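You operate a simulated robot arm through the tools that you are given. There is no shell and no other tool.

Carry out the task below with a simulated robot arm. There is one attempt and no reset: what you move stays moved.

TASK
Shut the green cover and run the long bar across to the levers.
Fine: Cover first, then switch on with clean dry hands and press run; it stops by itself at 180 CM. Hands stay off the table top and chains, fingers clear of the cover's edge. Switch off after; the red pin stays on the box lid. The mains board still feeds the box.

It is judged by the outcome, as a careful person would: the job done as asked, and still so three seconds after it is handed in. It fails if anything else is knocked over, pushed out of place, dropped, spilled or broken. Lids that push on must go on centred and level and be pressed home; caps that screw on are set level and turned clockwise until they are tight.

THE ROBOT
A 7-joint arm with a two-finger parallel gripper, fixed in place. Base frame: the origin is at the foot of the arm, x ahead of it, y to its left, z up. Units: mm, rad, N and s.
With the tool pointing down near the work surface it reaches from about 240 to 700 mm from the base axis. Its first joint turns from -2.897 to 2.897 rad. Payload 1.57 kg.
The tool frame sits at the grasp point between the pads (the TCP): z along the fingers, y along the line on which they close. The tips reach 30 mm beyond it. The gripper opens to 80 mm. The fingers are 17 mm wide and 12 mm thick; the gripper's body (40 by 82 mm) begins 80 mm behind the TCP.
Orientation is that of the tool frame in the base frame, as a unit quaternion [w, x, y, z]. With the fingers straight down and closing along the base's y, the tool's x points along the base's -x, its y along +y and its z along -z.

THE INTERFACE
- The arm moves only by the tool arm_command. Its argument "commands" is a list of rows, each a list of 7 numbers: the opening, from 0 (shut) to 1 (fully open), then the shift along the tool's x, y, z in mm, then the turn, a rotation vector about the tool's x, y, z in rad. In form: [[jaw, x, y, z, wx, wy, wz], ...]. A call has 1 to 20 rows; each row is the pose to reach, as a shift and turn from the pose commanded when the call began, along the tool's axes at that moment. Each row takes 0.2 s and may step no farther than 50 mm and 0.15 rad from the row before; otherwise, or with a gripper value out of range, the whole call is refused. A pose out of reach is approached as far as the arm can. The call stops where the force on the tool passes 40 N (or 10 N more than at its start, if that is more) or the arm is blocked; 0.2 s more then pass. The fingers move at their own pace (about 72 mm/s each) and stop on an object; they squeeze with about 31 N. The grip force told is the motor's: it shows also when the fingers shut on nothing. Time passes only in rows, and 0.2 s behind the last, so rows that repeat a pose let the fingers close. The reply holds the time, the measured pose of the TCP, the force on the tool along the base axes, the opening and the grip force, in the units named above and with some noise, with the torque about the TCP (base axes, N m) and any sound that the robot's microphone picked up, and new pictures: "views" is both (left out), scene, wrist or none.
- Cameras (640 x 400 px; columns grow to the right, rows downward): "scene" is fixed at [400.4, 651.5, 1482.9]; the picture's right is [-0.95, -0.32, 0.00], its down [-0.14, 0.41, -0.90] and it looks along [0.29, -0.85, -0.44] (base axes); focal length 214 px, centre (320, 200). "wrist" rides on the gripper at [72, -7, -122] in the tool frame; the picture's right is [0.09, 1.00, 0.00], its down [-0.84, 0.08, -0.54] and it looks along [-0.54, 0.05, 0.84] (tool axes); focal length 238 px, centre (320, 200). There is no depth. A picture from a camera that has moved, and an enlarged one, comes with that camera's place and axes in the base frame and with its lens.
- slide_trunk(by): slides the trunk up (or, below 0, down) by that many mm; the arm rides with it, the base frame stays. It gives what a move gives, with no picture.
- zoom(camera, box): a new picture of the part [left, top, right, bottom] of that camera's present view, enlarged. The clock stands still meanwhile.
- finish_job(): hands the job in; it is judged then, once.

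Nothing tells you positions but the pictures and the camera data. Unless the task says otherwise, let go and move clear before handing in.

The tools are called after "Call:" by a JSON object that holds its "method" and its "body". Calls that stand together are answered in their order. arm_command: Moves the arm, as the interface text tells. Its arguments: {"type":"object","properties":{"commands":{"type":"array"},"views":{"type":"string","enum":["both","scene","wrist","none"]}},"required":["commands"]} The other tools are called the same way: slide_trunk (by) slides the trunk up or down; zoom (camera, box) takes an enlarged picture of a part of a camera's view; finish_job () hands the job in.

At the start:

```text
t: 0.0
ee_pos: [294.7, 229.4, 1515.9]
tool_rot: [0.0, 0.0, 1.0, 0.0]
force: [-0.1, 0.1, -0.1]
wrist_torque: [-0.02, 0.04, 0.03]
gripper_width: 79.9
grasp_force: 0.1
trunk travel left (down, up): [-425.0, 55.0]
```

scene: 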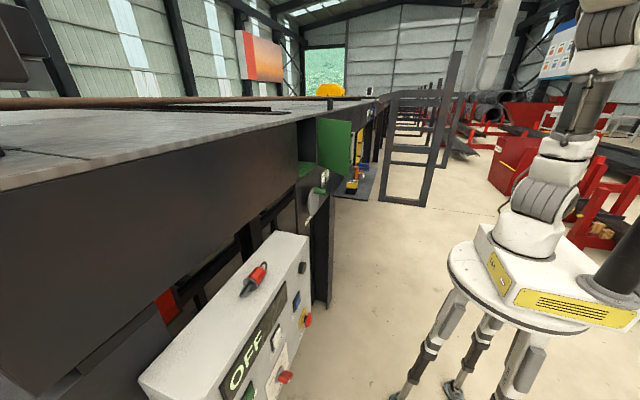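
wrist: 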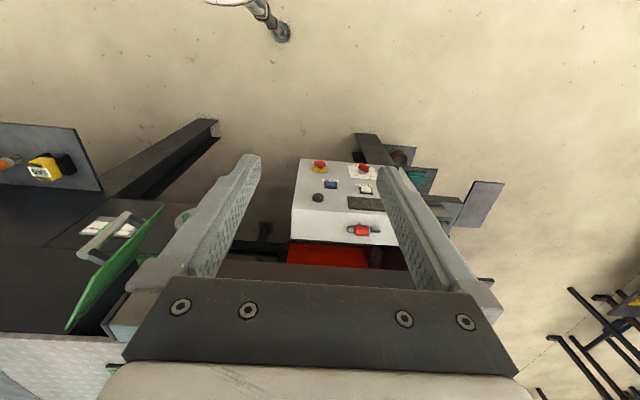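

I see a large steel table with chains and a control box with a red pin on its lid, an "OFF" display and several buttons. A green cover stands open on the table's side, farther along. I'll zoom in on these before moving anything.

Call:
{"method": "zoom", "body": {"camera": "scene", "box": [130, 220, 350, 400]}}

Call:
{"method": "zoom", "body": {"camera": "scene", "box": [280, 70, 440, 220]}}

Call:
{"method": "zoom", "body": {"camera": "wrist", "box": [260, 120, 480, 280]}}

Call:
{"method": "zoom", "body": {"camera": "wrist", "box": [0, 100, 240, 350]}}

Call:
{"method": "zoom", "body": {"camera": "scene", "box": [0, 60, 320, 260]}}

```text
2.22 times, centred on (240, 310) of scene
camera zoom: at [400.4, 651.5, 1482.9], right [-0.95, -0.32, 0.0], down [-0.14, 0.41, -0.9], along [0.29, -0.85, -0.44], focal length 477 px, centre (498, -44)
```

zoom: 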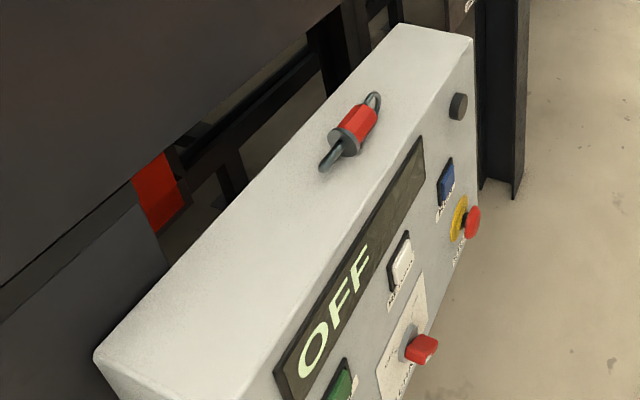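

```text
2.67 times, centred on (360, 145) of scene
camera zoom: at [400.4, 651.5, 1482.9], right [-0.95, -0.32, 0.0], down [-0.14, 0.41, -0.9], along [0.29, -0.85, -0.44], focal length 572 px, centre (213, 347)
```

zoom: 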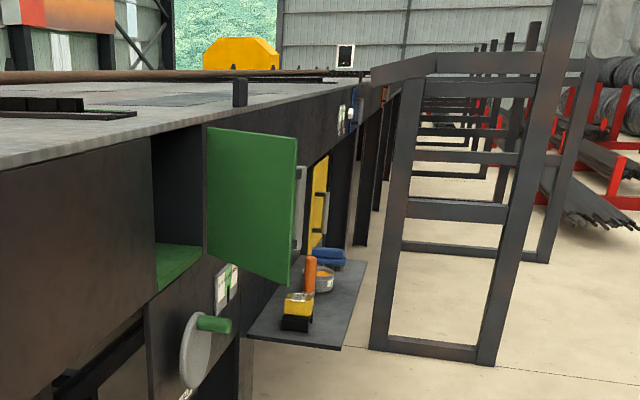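

```text
2.50 times, centred on (370, 200) of wrist
camera zoom: at [225.5, 222.2, 1639.5], right [-0.09, 1.0, 0.0], down [0.84, 0.08, 0.54], along [0.54, 0.05, -0.84], focal length 596 px, centre (195, 200)
```

zoom: 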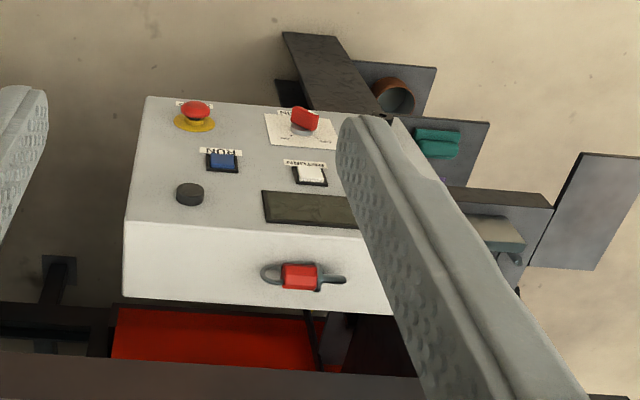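

```text
1.60 times, centred on (120, 225) of wrist
camera zoom: at [225.5, 222.2, 1639.5], right [-0.09, 1.0, 0.0], down [0.84, 0.08, 0.54], along [0.54, 0.05, -0.84], focal length 381 px, centre (640, 160)
```

zoom: 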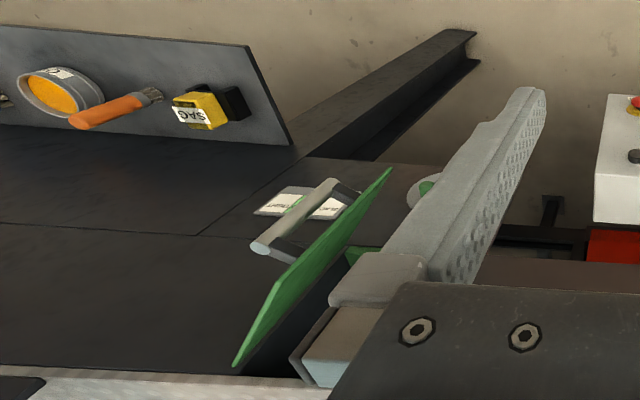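

```text
2.00 times, centred on (160, 160) of scene
camera zoom: at [400.4, 651.5, 1482.9], right [-0.95, -0.32, 0.0], down [-0.14, 0.41, -0.9], along [0.29, -0.85, -0.44], focal length 429 px, centre (640, 280)
```

zoom: 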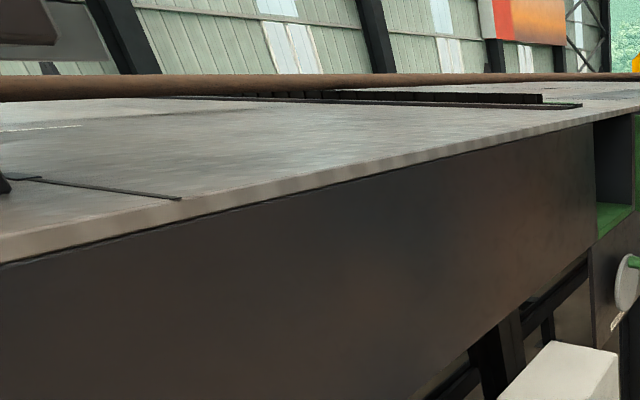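

The box lid, with its pin, is near (638, 376, 1135). The panel controls face the robot at x≈580, y 250–410 and z 860–1070. The cover is hinged at about (699, -200) with its free edge near (540, -86), z 1219–1403, so it stands roughly 54° open. Next I'll pitch the wrist forward to see the cover and panel better.

Call:
{"method": "arm_command", "body": {"commands": [[1, 0, 0, 0, 0, -0.13, 0], [1, 0, 0, 0, 0, -0.26, 0], [1, 0, 0, 0, 0, -0.39, 0], [1, 0, 0, 0, 0, -0.52, 0], [1, 0, 0, 0, 0, -0.65, 0], [1, 0, 0, 0, 0, -0.785, 0], [1, 0, 0, 0, 0, -0.785, 0]]}}

```text
t: 1.3
ee_pos: [341.6, 168.5, 1512.8]
tool_rot: [0.326, 0.087, 0.941, -0.012]
force: [0.2, 1.1, 0.3]
wrist_torque: [0.01, -0.02, -0.03]
gripper_width: 80.1
grasp_force: 0.0
trunk travel left (down, up): [-425.0, 55.0]
stopped in row 6: the arm was blocked; the commanded pose is now the measured one
camera wrist: at [211.5, 183.1, 1565.7], right [0.1, 0.99, -0.02], down [0.33, -0.01, 0.95], along [0.94, -0.1, -0.33], focal length 238 px, centre (320, 200)
```

scene: 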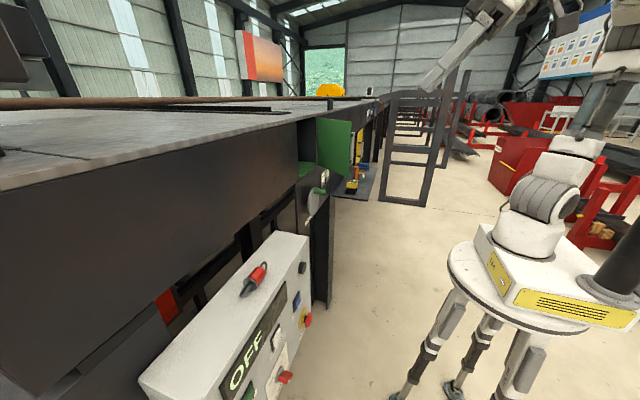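
wrist: 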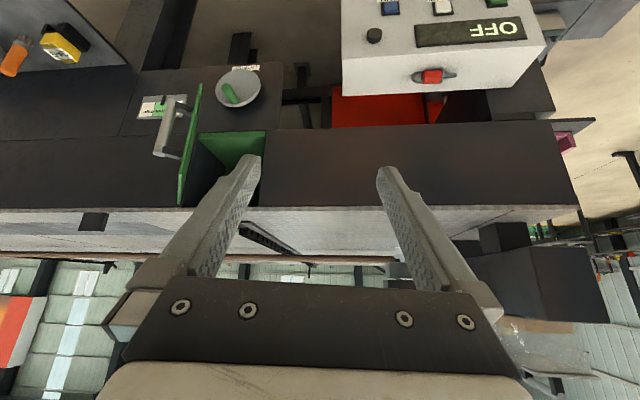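

The wrist hit a limit partway through the pitch, but the camera now looks forward, with its picture upside down. I can see the cover with its handle, the wheel below it and the box, so I'll zoom in on each.

Call:
{"method": "zoom", "body": {"camera": "wrist", "box": [100, 40, 300, 230]}}

Call:
{"method": "zoom", "body": {"camera": "wrist", "box": [320, 0, 560, 130]}}

Call:
{"method": "zoom", "body": {"camera": "wrist", "box": [0, 0, 140, 120]}}

Call:
{"method": "zoom", "body": {"camera": "wrist", "box": [0, 200, 640, 320]}}

Call:
{"method": "zoom", "body": {"camera": "scene", "box": [180, 300, 320, 400]}}

Call:
{"method": "zoom", "body": {"camera": "scene", "box": [520, 0, 640, 80]}}

```text
2.11 times, centred on (200, 135) of wrist
camera zoom: at [211.5, 183.1, 1565.7], right [0.1, 0.99, -0.02], down [0.33, -0.01, 0.95], along [0.94, -0.1, -0.33], focal length 502 px, centre (573, 337)
```

zoom: 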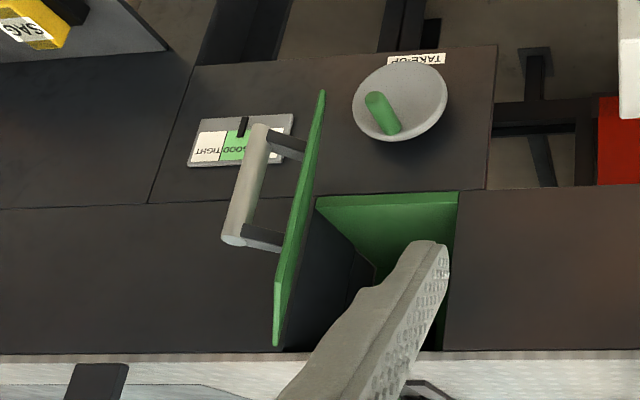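

```text
2.67 times, centred on (440, 65) of wrist
camera zoom: at [211.5, 183.1, 1565.7], right [0.1, 0.99, -0.02], down [0.33, -0.01, 0.95], along [0.94, -0.1, -0.33], focal length 636 px, centre (0, 560)
```

zoom: 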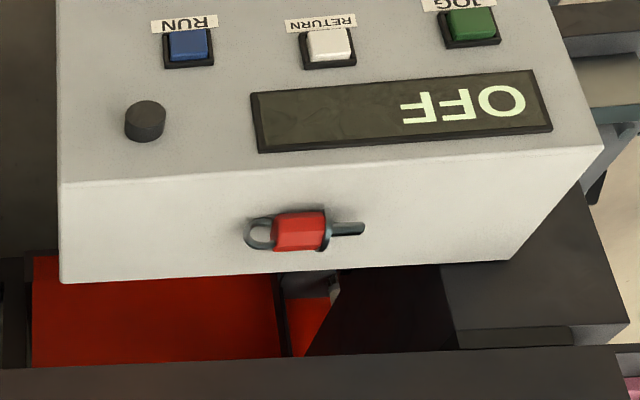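

```text
3.33 times, centred on (70, 60) of wrist
camera zoom: at [211.5, 183.1, 1565.7], right [0.1, 0.99, -0.02], down [0.33, -0.01, 0.95], along [0.94, -0.1, -0.33], focal length 794 px, centre (1153, 667)
```

zoom: 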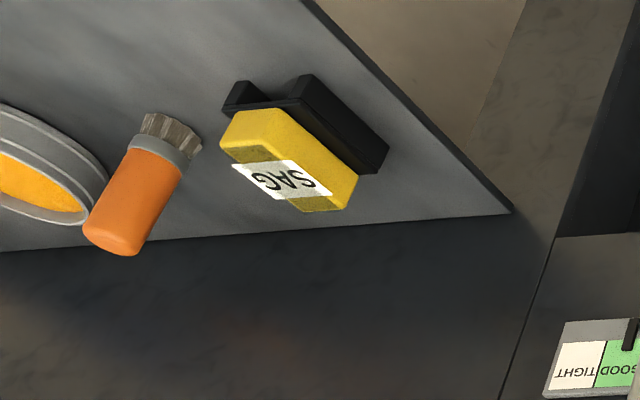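

```text
1.00 times, centred on (320, 260) of wrist (not enlarged: the box is as wide or as high as the picture)
camera zoom: at [211.5, 183.1, 1565.7], right [0.1, 0.99, -0.02], down [0.33, -0.01, 0.95], along [0.94, -0.1, -0.33], focal length 238 px, centre (320, 140)
```

zoom: 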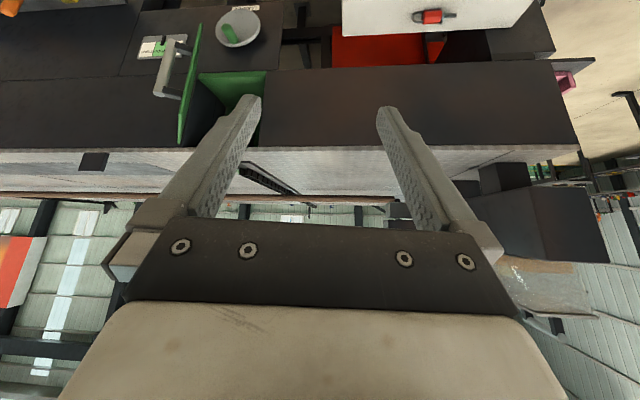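

```text
4.00 times, centred on (250, 350) of scene
camera zoom: at [400.4, 651.5, 1482.9], right [-0.95, -0.32, 0.0], down [-0.14, 0.41, -0.9], along [0.29, -0.85, -0.44], focal length 858 px, centre (600, -400)
```

zoom: 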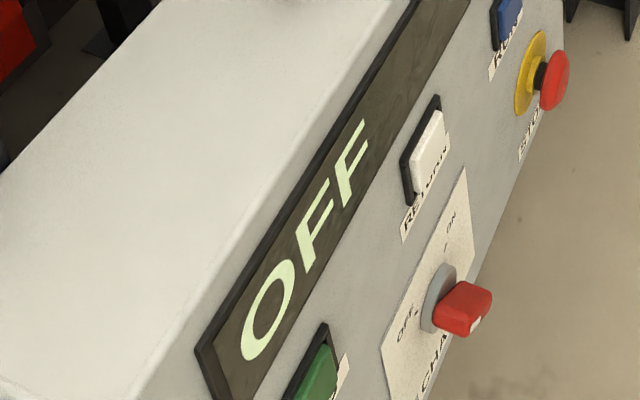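

```text
5.00 times, centred on (580, 40) of scene
camera zoom: at [400.4, 651.5, 1482.9], right [-0.95, -0.32, 0.0], down [-0.14, 0.41, -0.9], along [0.29, -0.85, -0.44], focal length 1072 px, centre (-980, 1000)
```

zoom: 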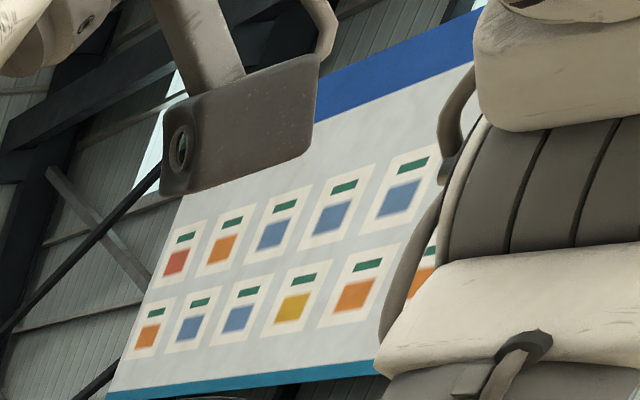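

The labels read RUN (blue), RETURN (white), JOG (green), STOP (the red mushroom on yellow) and a red ON/OFF rotary switch. The cover handle is a vertical bar near (542, -131), z 1250–1365. I'll swing the arm round towards the cover, staying clear in front of it.

Call:
{"method": "arm_command", "body": {"commands": [[1, -11.5, -35.4, 16.6, 0, 0, 0], [1, -23, -70.9, 33.2, 0, 0, 0], [1, -34.6, -106.3, 49.8, 0, 0, 0], [1, -46.1, -141.7, 66.4, 0, 0, 0], [1, -57.7, -177.2, 83, 0, 0, 0], [1, -69.2, -212.6, 99.6, 0, 0, 0], [1, -69.2, -212.6, 99.6, 0, 0, 0]]}}

```text
t: 2.9
ee_pos: [417.2, -62.2, 1470.8]
tool_rot: [0.327, 0.088, 0.941, -0.013]
force: [-0.4, 0.2, 0.0]
wrist_torque: [-0.02, 0.02, 0.0]
gripper_width: 80.1
grasp_force: 0.0
trunk travel left (down, up): [-425.0, 55.0]
camera wrist: at [288.3, -47.7, 1524.4], right [0.1, 0.99, -0.02], down [0.33, -0.01, 0.94], along [0.94, -0.1, -0.33], focal length 238 px, centre (320, 200)
```

scene: 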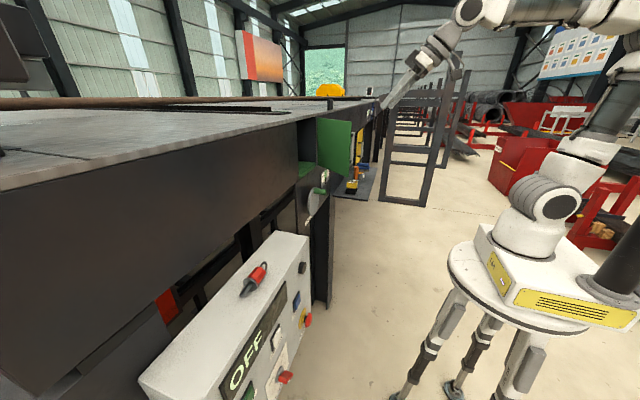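
wrist: 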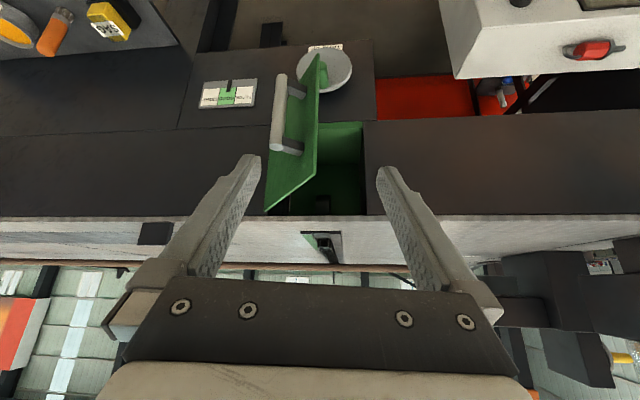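

Call:
{"method": "zoom", "body": {"camera": "wrist", "box": [180, 30, 400, 220]}}

Call:
{"method": "zoom", "body": {"camera": "scene", "box": [380, 0, 640, 180]}}

Call:
{"method": "zoom", "body": {"camera": "wrist", "box": [240, 160, 400, 270]}}

Call:
{"method": "zoom", "body": {"camera": "wrist", "box": [430, 0, 640, 130]}}

```text
2.11 times, centred on (290, 125) of wrist
camera zoom: at [288.3, -47.7, 1524.4], right [0.1, 0.99, -0.02], down [0.33, -0.01, 0.94], along [0.94, -0.1, -0.33], focal length 502 px, centre (383, 358)
```

zoom: 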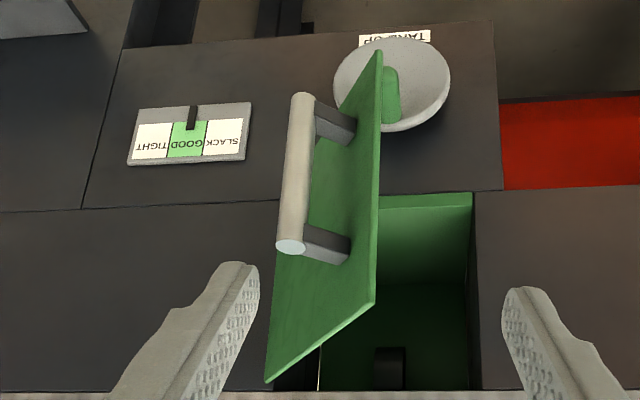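

```text
2.22 times, centred on (510, 90) of scene
camera zoom: at [400.4, 651.5, 1482.9], right [-0.95, -0.32, 0.0], down [-0.14, 0.41, -0.9], along [0.29, -0.85, -0.44], focal length 477 px, centre (-102, 444)
```

zoom: 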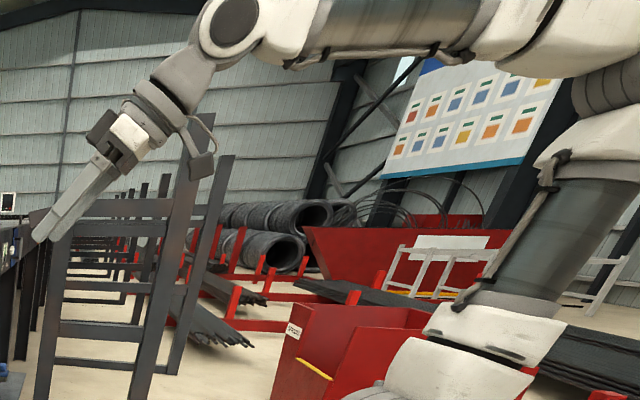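

```text
3.64 times, centred on (320, 215) of wrist
camera zoom: at [288.3, -47.7, 1524.4], right [0.1, 0.99, -0.02], down [0.33, -0.01, 0.94], along [0.94, -0.1, -0.33], focal length 867 px, centre (320, 146)
```

zoom: 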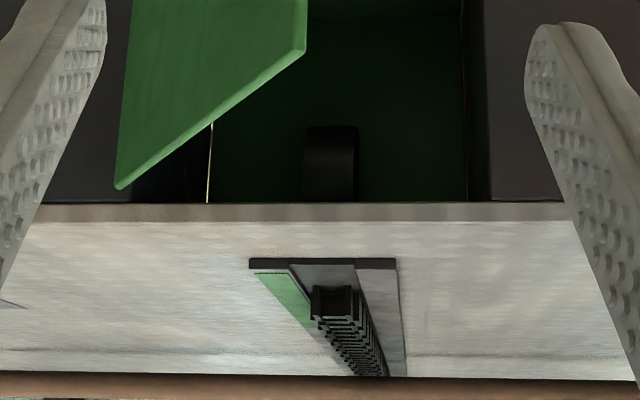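

```text
3.05 times, centred on (535, 65) of wrist
camera zoom: at [288.3, -47.7, 1524.4], right [0.1, 0.99, -0.02], down [0.33, -0.01, 0.94], along [0.94, -0.1, -0.33], focal length 726 px, centre (-335, 611)
```

zoom: 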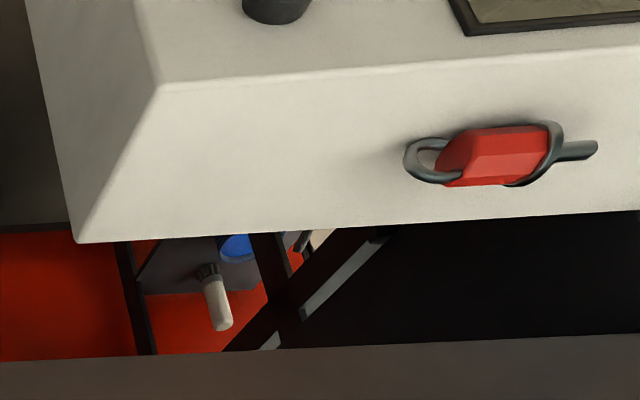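

The tension gauge reads GOOD, the opening looks clear, and the handle bar sits at (543, -131), z 1250–1363. I'll close the fingers and come in on the far (-y) side of the bar. From there I can push the cover shut by its handle and outer face, away from its free edge.

Call:
{"method": "arm_command", "body": {"commands": [[0, -1.5, -37.3, 21, 0, 0, 0], [0, -3, -74.6, 42, 0, 0, 0], [0, -4.4, -111.9, 63, 0, 0, 0], [0, -10.2, -108, 99.5, 0, 0, 0], [0, -16, -104.1, 136, 0, 0, 0], [0, -18.9, -102.2, 154, 0, 0, 0], [0, -18.9, -102.2, 154, 0, 0, 0]]}}

```text
t: 4.5
ee_pos: [509.7, -178.6, 1357.0]
tool_rot: [0.327, 0.088, 0.941, -0.013]
force: [0.2, -0.4, 0.0]
wrist_torque: [0.0, 0.0, -0.04]
gripper_width: 0.2
grasp_force: 21.9
trunk travel left (down, up): [-425.0, 55.0]
camera wrist: at [379.0, -163.9, 1409.3], right [0.1, 0.99, -0.02], down [0.33, -0.01, 0.94], along [0.94, -0.1, -0.33], focal length 238 px, centre (320, 200)
```

scene: 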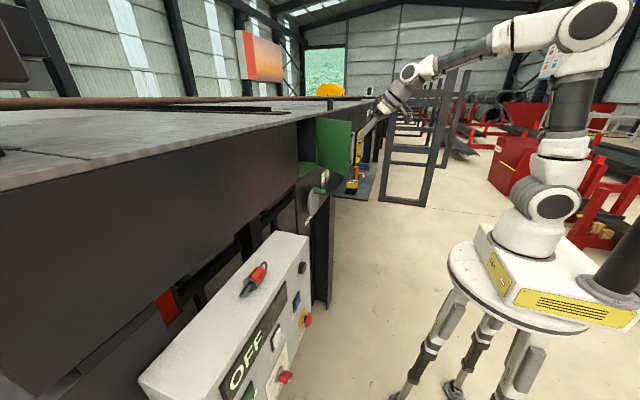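
wrist: 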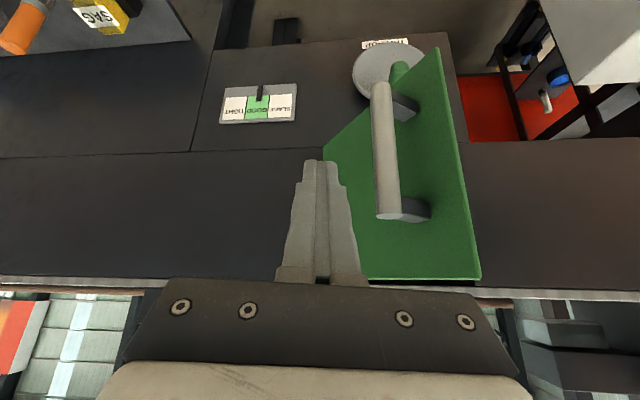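

The closed fingers are on the -y side of the handle bar, in the free space in front of the side panel. I'll go down beside the bar and start pushing the cover towards shut along its arc.

Call:
{"method": "arm_command", "body": {"commands": [[0, -4.8, 2.9, 26, 0, 0, 0], [0, -9.5, 5.8, 52.2, 0, 0, 0], [0, -8.3, 18, 51.8, 0, 0, 0], [0, -7, 31.4, 51.3, 0, 0, 0], [0, -9.7, 42, 54, 0, 0, 0], [0, -12.4, 52.3, 56.5, 0, 0, 0], [0, -16, 62, 59.6, 0, 0, 0], [0, -19.5, 71.3, 62.7, 0, 0, 0]]}}

```text
t: 6.3
ee_pos: [575.3, -116.1, 1322.0]
tool_rot: [0.326, 0.087, 0.941, -0.013]
force: [0.4, -0.1, -0.8]
wrist_torque: [0.0, -0.02, -0.03]
gripper_width: 0.0
grasp_force: 21.1
trunk travel left (down, up): [-425.0, 55.0]
camera wrist: at [445.7, -100.7, 1374.6], right [0.1, 0.99, -0.02], down [0.33, -0.01, 0.94], along [0.94, -0.1, -0.33], focal length 238 px, centre (320, 200)
```

scene: 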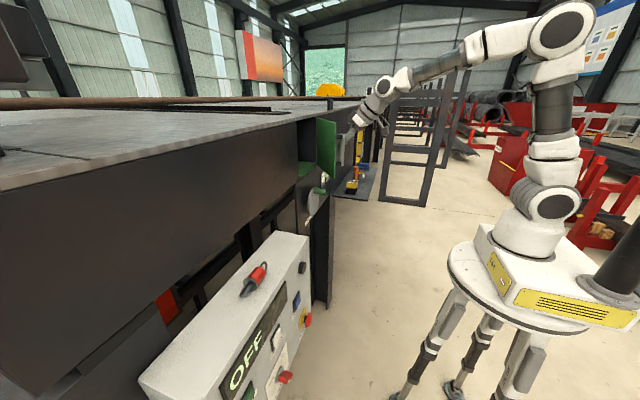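
wrist: 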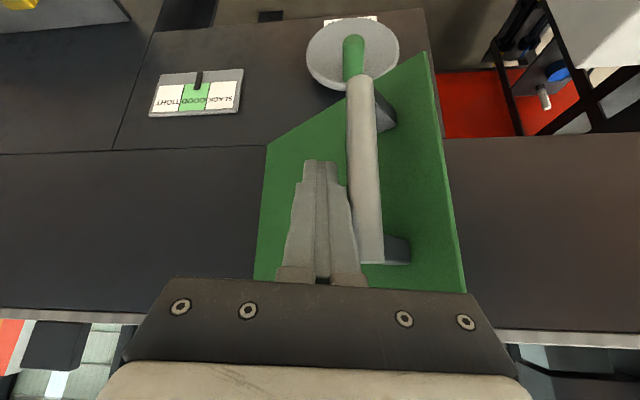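

The cover is swinging freely with almost no force. I'll continue along the arc to nearly shut.

Call:
{"method": "arm_command", "body": {"commands": [[0, -6.7, 12.2, 5.8, 0, 0, 0], [0, -13.4, 24.5, 11.6, 0, 0, 0], [0, -22, 35.6, 18.8, 0, 0, 0], [0, -30.7, 46.8, 26, 0, 0, 0], [0, -40, 56, 33.7, 0, 0, 0], [0, -49.3, 65.3, 41.4, 0, 0, 0]]}}

```text
t: 7.7
ee_pos: [651.0, -60.1, 1322.1]
tool_rot: [0.326, 0.088, 0.941, -0.013]
force: [0.4, 0.2, 1.1]
wrist_torque: [-0.02, 0.02, 0.0]
gripper_width: 0.0
grasp_force: 21.0
trunk travel left (down, up): [-425.0, 55.0]
camera wrist: at [521.9, -46.6, 1375.2], right [0.1, 0.99, -0.02], down [0.33, -0.01, 0.94], along [0.94, -0.1, -0.33], focal length 238 px, centre (320, 200)
```

scene: 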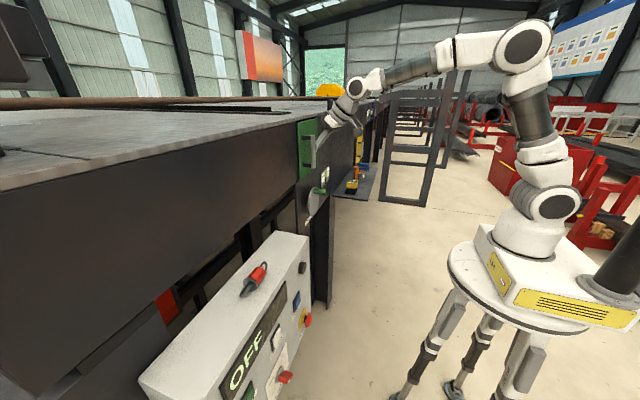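
wrist: 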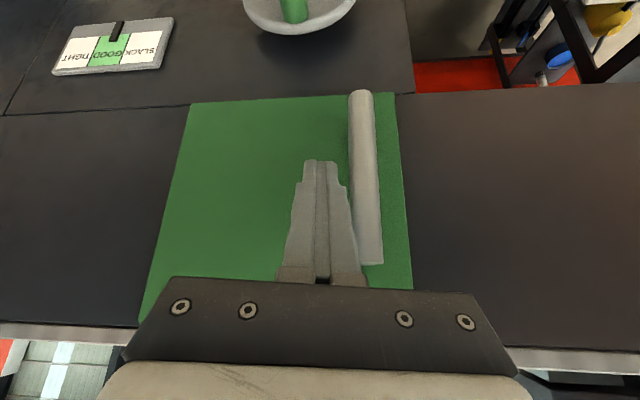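

The cover looks nearly flush now. I'll push it gently home in +x and check how it seats.

Call:
{"method": "arm_command", "body": {"commands": [[0, -5.8, 2.5, 4.6, 0, 0, 0], [0, -11.6, 4.5, 9.2, 0, 0, 0], [0, -16.5, 5.5, 13.1, 0, 0, 0], [0, -20.4, 6.4, 16.2, 0, 0, 0], [0, -24.2, 7.3, 19.2, 0, 0, 0]]}}

Call:
{"method": "zoom", "body": {"camera": "scene", "box": [280, 80, 400, 200]}}

```text
t: 8.7
ee_pos: [668.2, -60.5, 1322.3]
tool_rot: [0.321, 0.089, 0.943, -0.013]
force: [-27.7, 1.5, 9.5]
wrist_torque: [0.08, 0.23, 0.23]
gripper_width: 0.2
grasp_force: 21.2
trunk travel left (down, up): [-425.0, 55.0]
stopped in row 4: the force on the tool passed its limit at 45 N (the readings are from after the stop); the commanded pose is now the measured one
camera wrist: at [538.2, -46.1, 1376.9], right [0.1, 0.99, -0.02], down [0.34, -0.01, 0.94], along [0.94, -0.11, -0.34], focal length 238 px, centre (320, 200)
```

scene: 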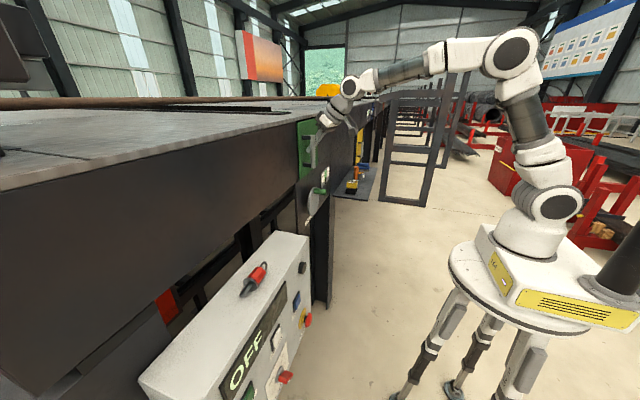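
wrist: 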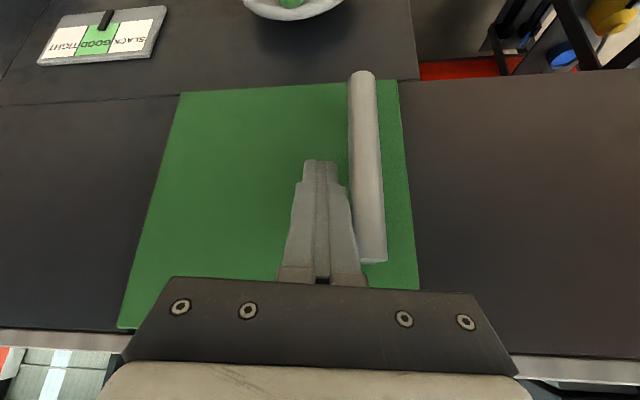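

```text
3.33 times, centred on (340, 140) of scene
camera zoom: at [400.4, 651.5, 1482.9], right [-0.95, -0.32, 0.0], down [-0.14, 0.41, -0.9], along [0.29, -0.85, -0.44], focal length 715 px, centre (253, 400)
```

zoom: 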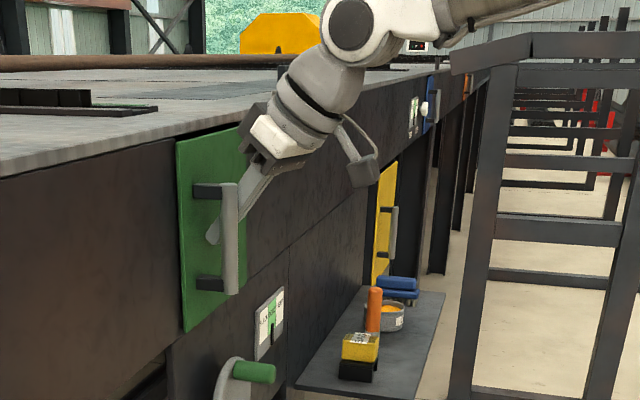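

The cover is hard against its stop at 45 N and looks flush. I'll draw the fingers straight back, clear of the handle, and check that the cover stays put.

Call:
{"method": "arm_command", "body": {"commands": [[0, 9, -5, -7, 0, 0, 0], [0, 30, -16, -24, 0, 0, 0], [0, 59, -30, -47, 0, 0, 0], [0, 88.7, -45.5, -71.5, 0, 0, 0], [0, 122, -60, -98, 0, 0, 0], [0, 122, -60, -98, 0, 0, 0]]}}

Call:
{"method": "zoom", "body": {"camera": "scene", "box": [280, 80, 400, 200]}}

Call:
{"method": "zoom", "body": {"camera": "wrist", "box": [180, 30, 480, 230]}}

```text
t: 10.1
ee_pos: [507.3, -94.5, 1320.2]
tool_rot: [0.32, 0.089, 0.943, -0.014]
force: [-0.3, 0.7, -0.2]
wrist_torque: [0.02, -0.02, 0.0]
gripper_width: 0.0
grasp_force: 21.4
trunk travel left (down, up): [-425.0, 55.0]
camera wrist: at [377.1, -79.3, 1375.7], right [0.1, 0.99, -0.02], down [0.34, -0.01, 0.94], along [0.93, -0.11, -0.34], focal length 238 px, centre (320, 200)
```

scene: 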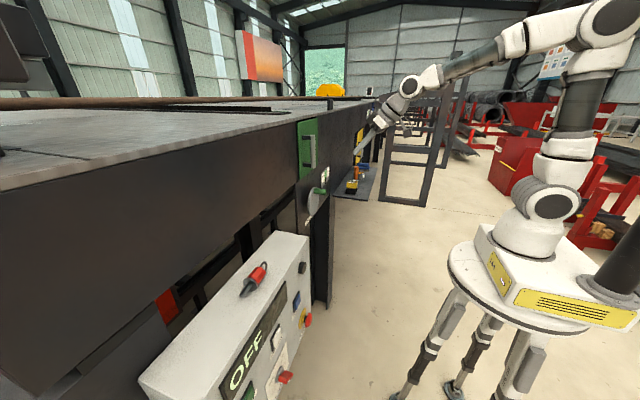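
wrist: 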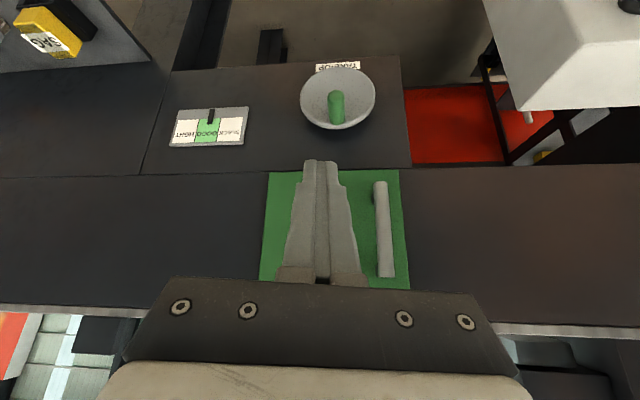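

```text
3.33 times, centred on (340, 140) of scene
camera zoom: at [400.4, 651.5, 1482.9], right [-0.95, -0.32, 0.0], down [-0.14, 0.41, -0.9], along [0.29, -0.85, -0.44], focal length 715 px, centre (253, 400)
```

zoom: 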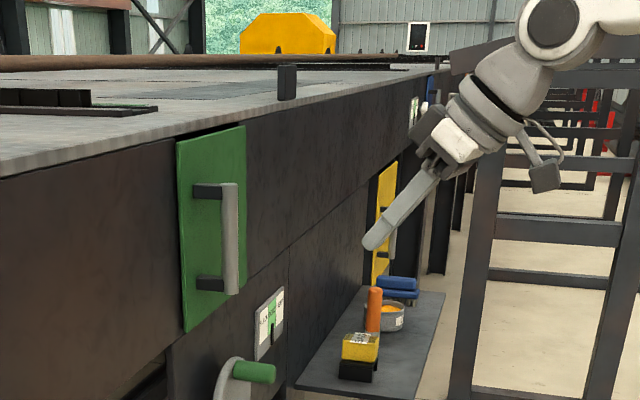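

```text
2.00 times, centred on (330, 130) of wrist
camera zoom: at [377.1, -79.3, 1375.7], right [0.1, 0.99, -0.02], down [0.34, -0.01, 0.94], along [0.93, -0.11, -0.34], focal length 477 px, centre (300, 340)
```

zoom: 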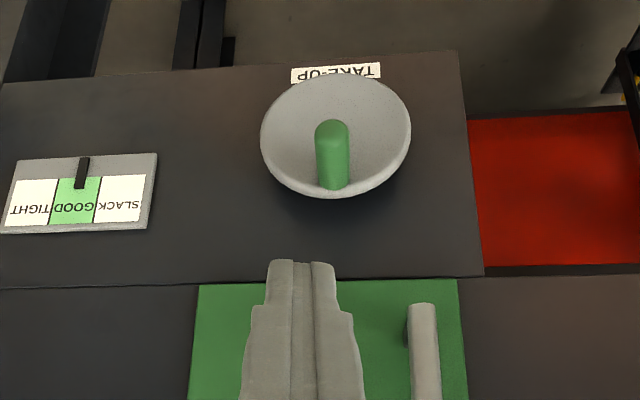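

The cover stays flush and shut. Next is the control box, so I'll swing the arm back in front of it while turning the hand to face the panel. After that I'll lower the trunk.

Call:
{"method": "arm_command", "body": {"commands": [[0, 21.7, 38, -15.4, -0.035, 0.002, -0.045], [0, 43.4, 76, -30.9, -0.07, 0.004, -0.09], [0, 65.1, 114, -46.3, -0.105, 0.006, -0.135], [0, 86.9, 152, -61.8, -0.14, 0.008, -0.18], [0, 108.6, 190, -77.2, -0.175, 0.01, -0.225], [0, 130.3, 228, -92.7, -0.21, 0.012, -0.27], [0, 152, 266, -108.1, -0.247, 0.013, -0.314], [0, 152, 266, -108.1, -0.247, 0.013, -0.314]]}}

```text
t: 11.9
ee_pos: [373.5, 197.8, 1317.4]
tool_rot: [0.312, -0.097, 0.944, 0.053]
force: [-1.2, 0.1, 0.1]
wrist_torque: [0.05, 0.01, -0.05]
gripper_width: 0.0
grasp_force: 21.4
trunk travel left (down, up): [-425.0, 55.0]
camera wrist: at [250.2, 161.4, 1374.0], right [-0.29, 0.96, -0.02], down [0.33, 0.11, 0.94], along [0.9, 0.26, -0.35], focal length 238 px, centre (320, 200)
```

scene: 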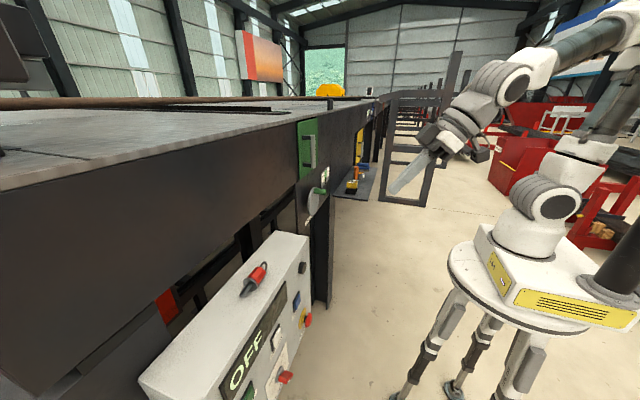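
wrist: 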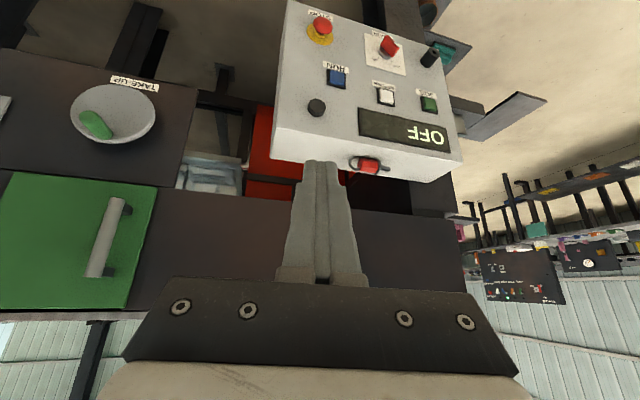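

The whole panel is in view now. I'll zoom in on its controls and then lower the trunk.

Call:
{"method": "zoom", "body": {"camera": "wrist", "box": [270, 0, 470, 125]}}

Call:
{"method": "slide_trunk", "body": {"by": -300}}

Call:
{"method": "zoom", "body": {"camera": "wrist", "box": [0, 0, 640, 400]}}

Call:
{"method": "zoom", "body": {"camera": "scene", "box": [0, 0, 640, 400]}}

```text
3.20 times, centred on (370, 62) of wrist
camera zoom: at [250.2, 161.4, 1374.0], right [-0.29, 0.96, -0.02], down [0.33, 0.11, 0.94], along [0.9, 0.26, -0.35], focal length 763 px, centre (160, 640)
```

zoom: 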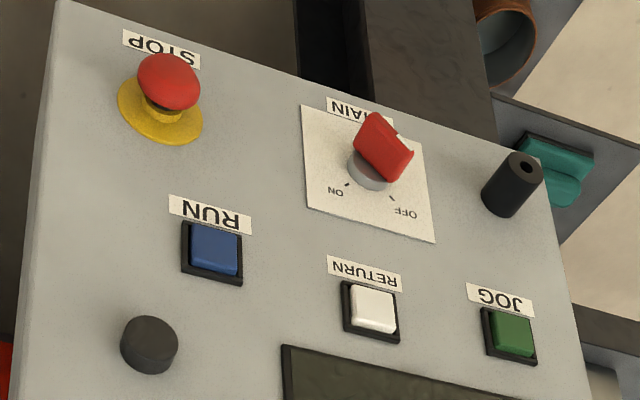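

```text
t: 14.9
ee_pos: [373.9, 199.9, 1019.7]
tool_rot: [0.313, -0.097, 0.943, 0.052]
force: [-0.8, -0.5, -0.3]
wrist_torque: [0.04, -0.03, 0.01]
gripper_width: 0.0
grasp_force: 21.3
trunk travel left (down, up): [-125.0, 355.0]
```

```text
1.00 times, centred on (320, 200) of wrist (not enlarged: the box is as wide or as high as the picture)
camera zoom: at [250.3, 161.8, 1075.0], right [-0.29, 0.96, -0.02], down [0.33, 0.11, 0.94], along [0.9, 0.27, -0.34], focal length 238 px, centre (320, 200)
```

zoom: 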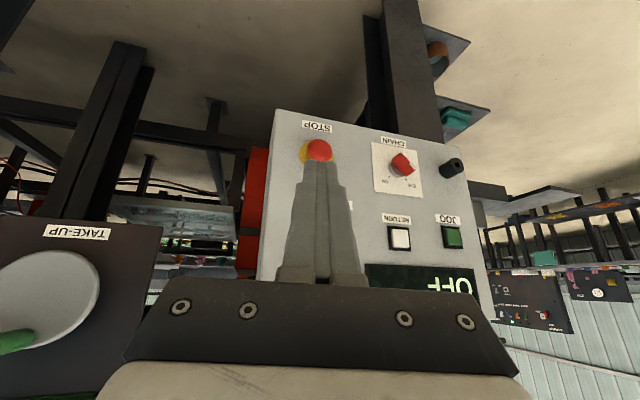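

```text
1.00 times, centred on (320, 200) of scene (not enlarged: the box is as wide or as high as the picture)
camera zoom: at [400.4, 651.5, 1482.9], right [-0.95, -0.32, 0.0], down [-0.14, 0.41, -0.9], along [0.29, -0.85, -0.44], focal length 214 px, centre (320, 200)
```

zoom: 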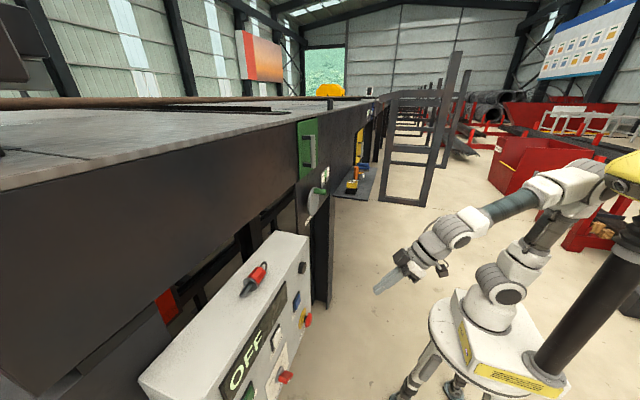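

The trunk is down with the hand in front of the box. I'll take a close look at the CHAIN switch to read its ON/OFF marks and where its pointer stands.

Call:
{"method": "zoom", "body": {"camera": "wrist", "box": [360, 125, 480, 205]}}

Call:
{"method": "zoom", "body": {"camera": "wrist", "box": [270, 110, 480, 300]}}

Call:
{"method": "zoom", "body": {"camera": "scene", "box": [250, 330, 320, 400]}}

```text
5.00 times, centred on (420, 165) of wrist
camera zoom: at [250.3, 161.8, 1075.0], right [-0.29, 0.96, -0.02], down [0.33, 0.11, 0.94], along [0.9, 0.27, -0.34], focal length 1192 px, centre (-180, 375)
```

zoom: 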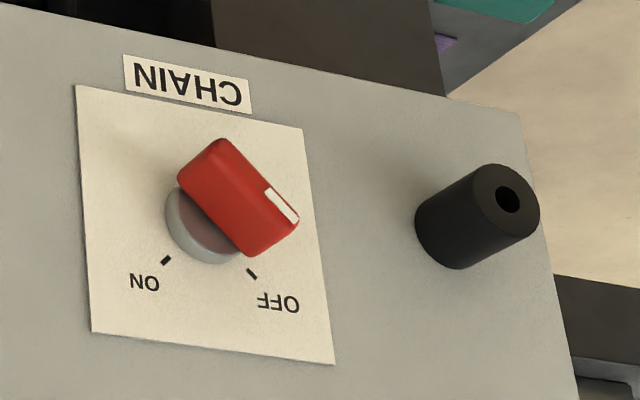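

```text
2.11 times, centred on (375, 205) of wrist
camera zoom: at [250.3, 161.8, 1075.0], right [-0.29, 0.96, -0.02], down [0.33, 0.11, 0.94], along [0.9, 0.27, -0.34], focal length 502 px, centre (204, 190)
```

zoom: 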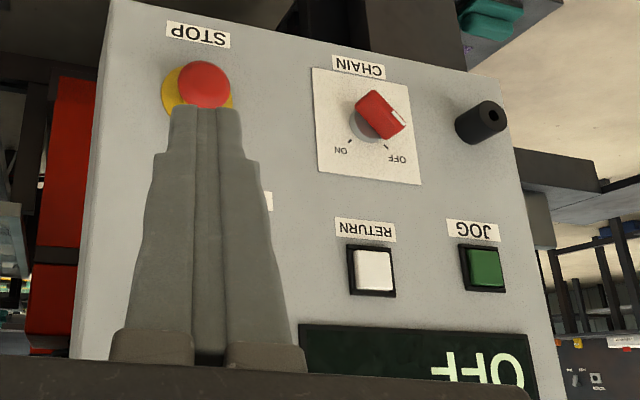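

```text
5.71 times, centred on (285, 365) of scene
camera zoom: at [400.4, 651.5, 1482.9], right [-0.95, -0.32, 0.0], down [-0.14, 0.41, -0.9], along [0.29, -0.85, -0.44], focal length 1226 px, centre (520, -743)
```

zoom: 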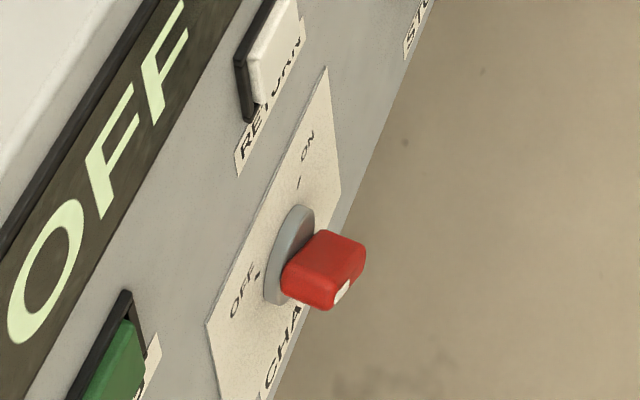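

The CHAIN switch pointer is at OFF, which is upper-left seen from the front. ON is upper-right, a 90° clockwise turn. I'll lower the trunk fully and bring the hand in front of the panel with a flatter tilt for a closer look.

Call:
{"method": "slide_trunk", "body": {"by": -125}}

Call:
{"method": "arm_command", "body": {"commands": [[0, -25.6, 29.3, 0.3, 0.013, -0.055, 0.018], [0, -51.2, 58.6, 0.6, 0.027, -0.11, 0.036], [0, -76.9, 87.9, 1, 0.04, -0.167, 0.054], [0, -102.5, 117.2, 1.3, 0.054, -0.223, 0.072], [0, -102.5, 117.2, 1.3, 0.054, -0.223, 0.072]]}}

```text
t: 16.4
ee_pos: [374.3, 198.1, 894.9]
tool_rot: [0.313, -0.097, 0.943, 0.052]
force: [-0.3, 0.3, -0.4]
wrist_torque: [0.02, 0.04, -0.01]
gripper_width: 0.0
grasp_force: 21.9
trunk travel left (down, up): [0.0, 480.0]
```

```text
t: 17.6
ee_pos: [429.0, 330.3, 962.9]
tool_rot: [0.419, -0.05, 0.905, 0.05]
force: [-0.3, -0.5, 0.7]
wrist_torque: [-0.02, 0.01, 0.0]
gripper_width: 0.1
grasp_force: 20.8
trunk travel left (down, up): [0.0, 480.0]
camera wrist: at [292.6, 303.4, 987.3], right [-0.19, 0.98, -0.02], down [0.12, 0.05, 0.99], along [0.97, 0.19, -0.12], focal length 238 px, centre (320, 200)
```

scene: 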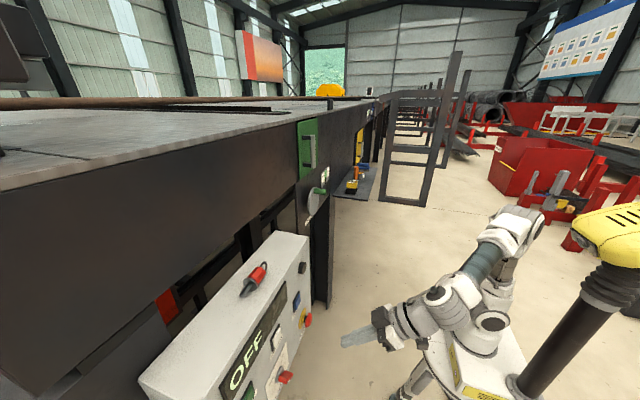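
wrist: 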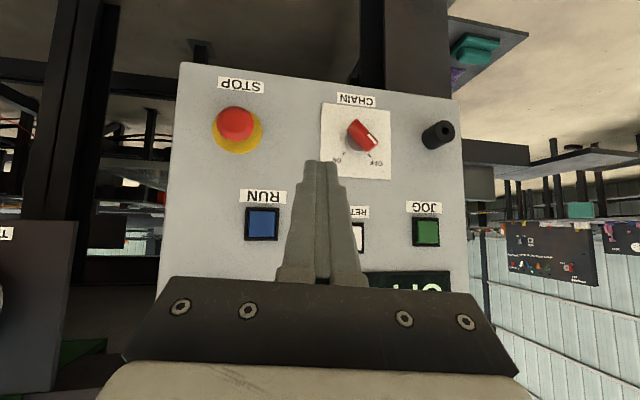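

I now have a good straight-on view of the panel. I'll zoom in for exact positions of the switch and the RUN button.

Call:
{"method": "zoom", "body": {"camera": "wrist", "box": [310, 85, 410, 185]}}

Call:
{"method": "zoom", "body": {"camera": "wrist", "box": [190, 60, 300, 260]}}

Call:
{"method": "zoom", "body": {"camera": "scene", "box": [220, 320, 340, 400]}}

```text
4.00 times, centred on (360, 135) of wrist
camera zoom: at [292.6, 303.4, 987.3], right [-0.19, 0.98, -0.02], down [0.12, 0.05, 0.99], along [0.97, 0.19, -0.12], focal length 953 px, centre (160, 460)
```

zoom: 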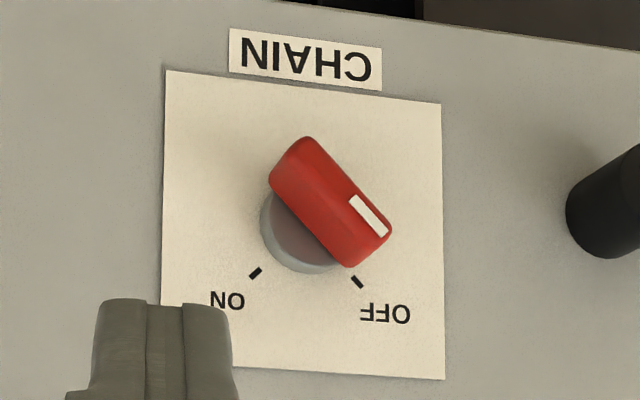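

```text
2.00 times, centred on (245, 160) of wrist
camera zoom: at [292.6, 303.4, 987.3], right [-0.19, 0.98, -0.02], down [0.12, 0.05, 0.99], along [0.97, 0.19, -0.12], focal length 477 px, centre (470, 280)
```

zoom: 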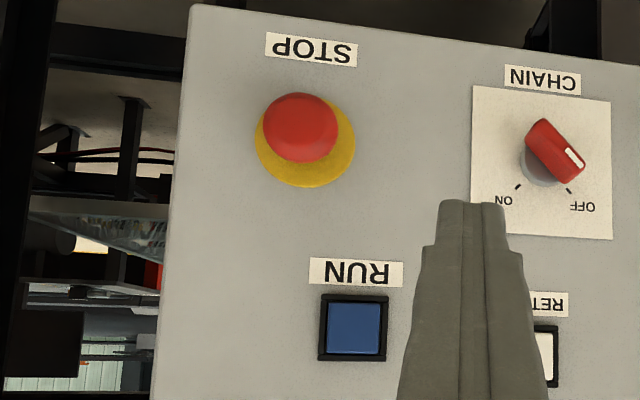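

```text
5.00 times, centred on (280, 360) of scene
camera zoom: at [400.4, 651.5, 1482.9], right [-0.95, -0.32, 0.0], down [-0.14, 0.41, -0.9], along [0.29, -0.85, -0.44], focal length 1072 px, centre (520, -600)
```

zoom: 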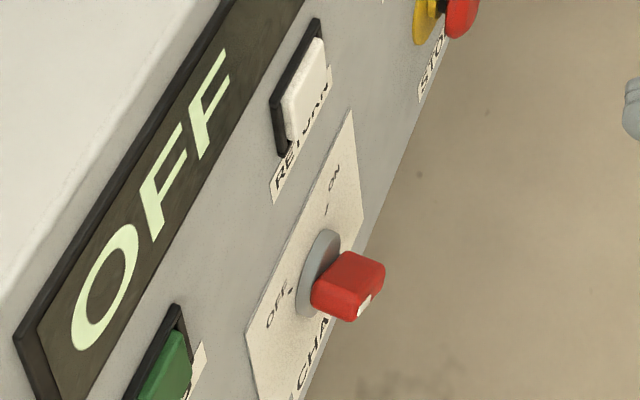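

The panel is vertical at x≈591.5 and the switch axis is at about (y 409.5, z 866). I need a finer look at the handle's shape before turning it.

Call:
{"method": "zoom", "body": {"camera": "wrist", "box": [332, 112, 382, 160]}}

Call:
{"method": "zoom", "body": {"camera": "scene", "box": [265, 355, 305, 395]}}

Call:
{"method": "zoom", "body": {"camera": "wrist", "box": [230, 190, 300, 250]}}

```text
8.33 times, centred on (357, 136) of wrist
camera zoom: at [292.6, 303.4, 987.3], right [-0.19, 0.98, -0.02], down [0.12, 0.05, 0.99], along [0.97, 0.19, -0.12], focal length 1986 px, centre (12, 733)
```

zoom: 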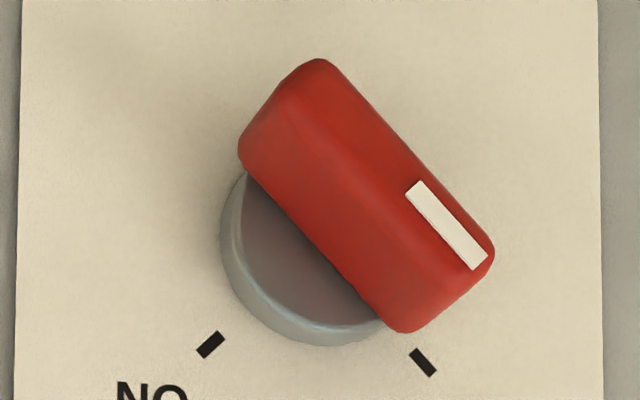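

```text
10.00 times, centred on (285, 375) of scene
camera zoom: at [400.4, 651.5, 1482.9], right [-0.95, -0.32, 0.0], down [-0.14, 0.41, -0.9], along [0.29, -0.85, -0.44], focal length 2145 px, centre (670, -1550)
```

zoom: 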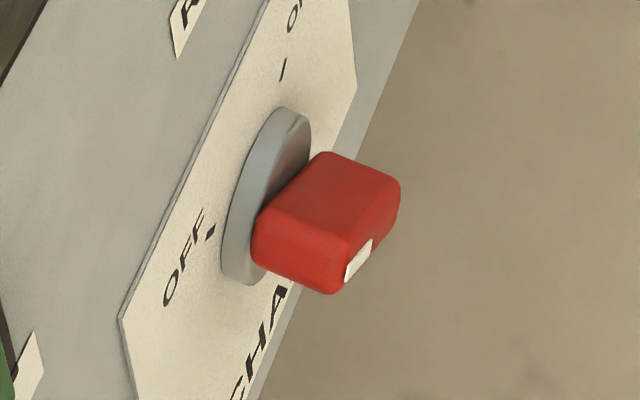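

```text
6.67 times, centred on (265, 220) of wrist
camera zoom: at [292.6, 303.4, 987.3], right [-0.19, 0.98, -0.02], down [0.12, 0.05, 0.99], along [0.97, 0.19, -0.12], focal length 1589 px, centre (687, 67)
```

zoom: 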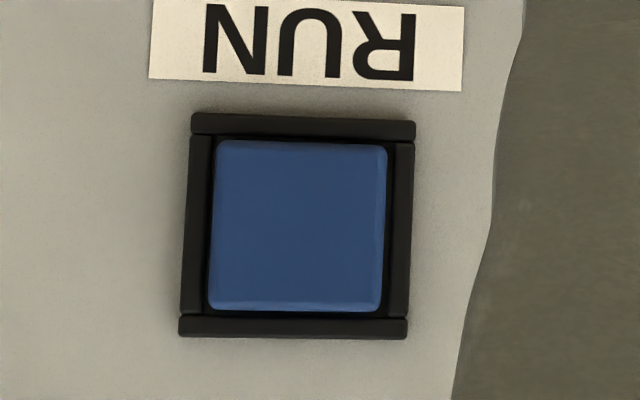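

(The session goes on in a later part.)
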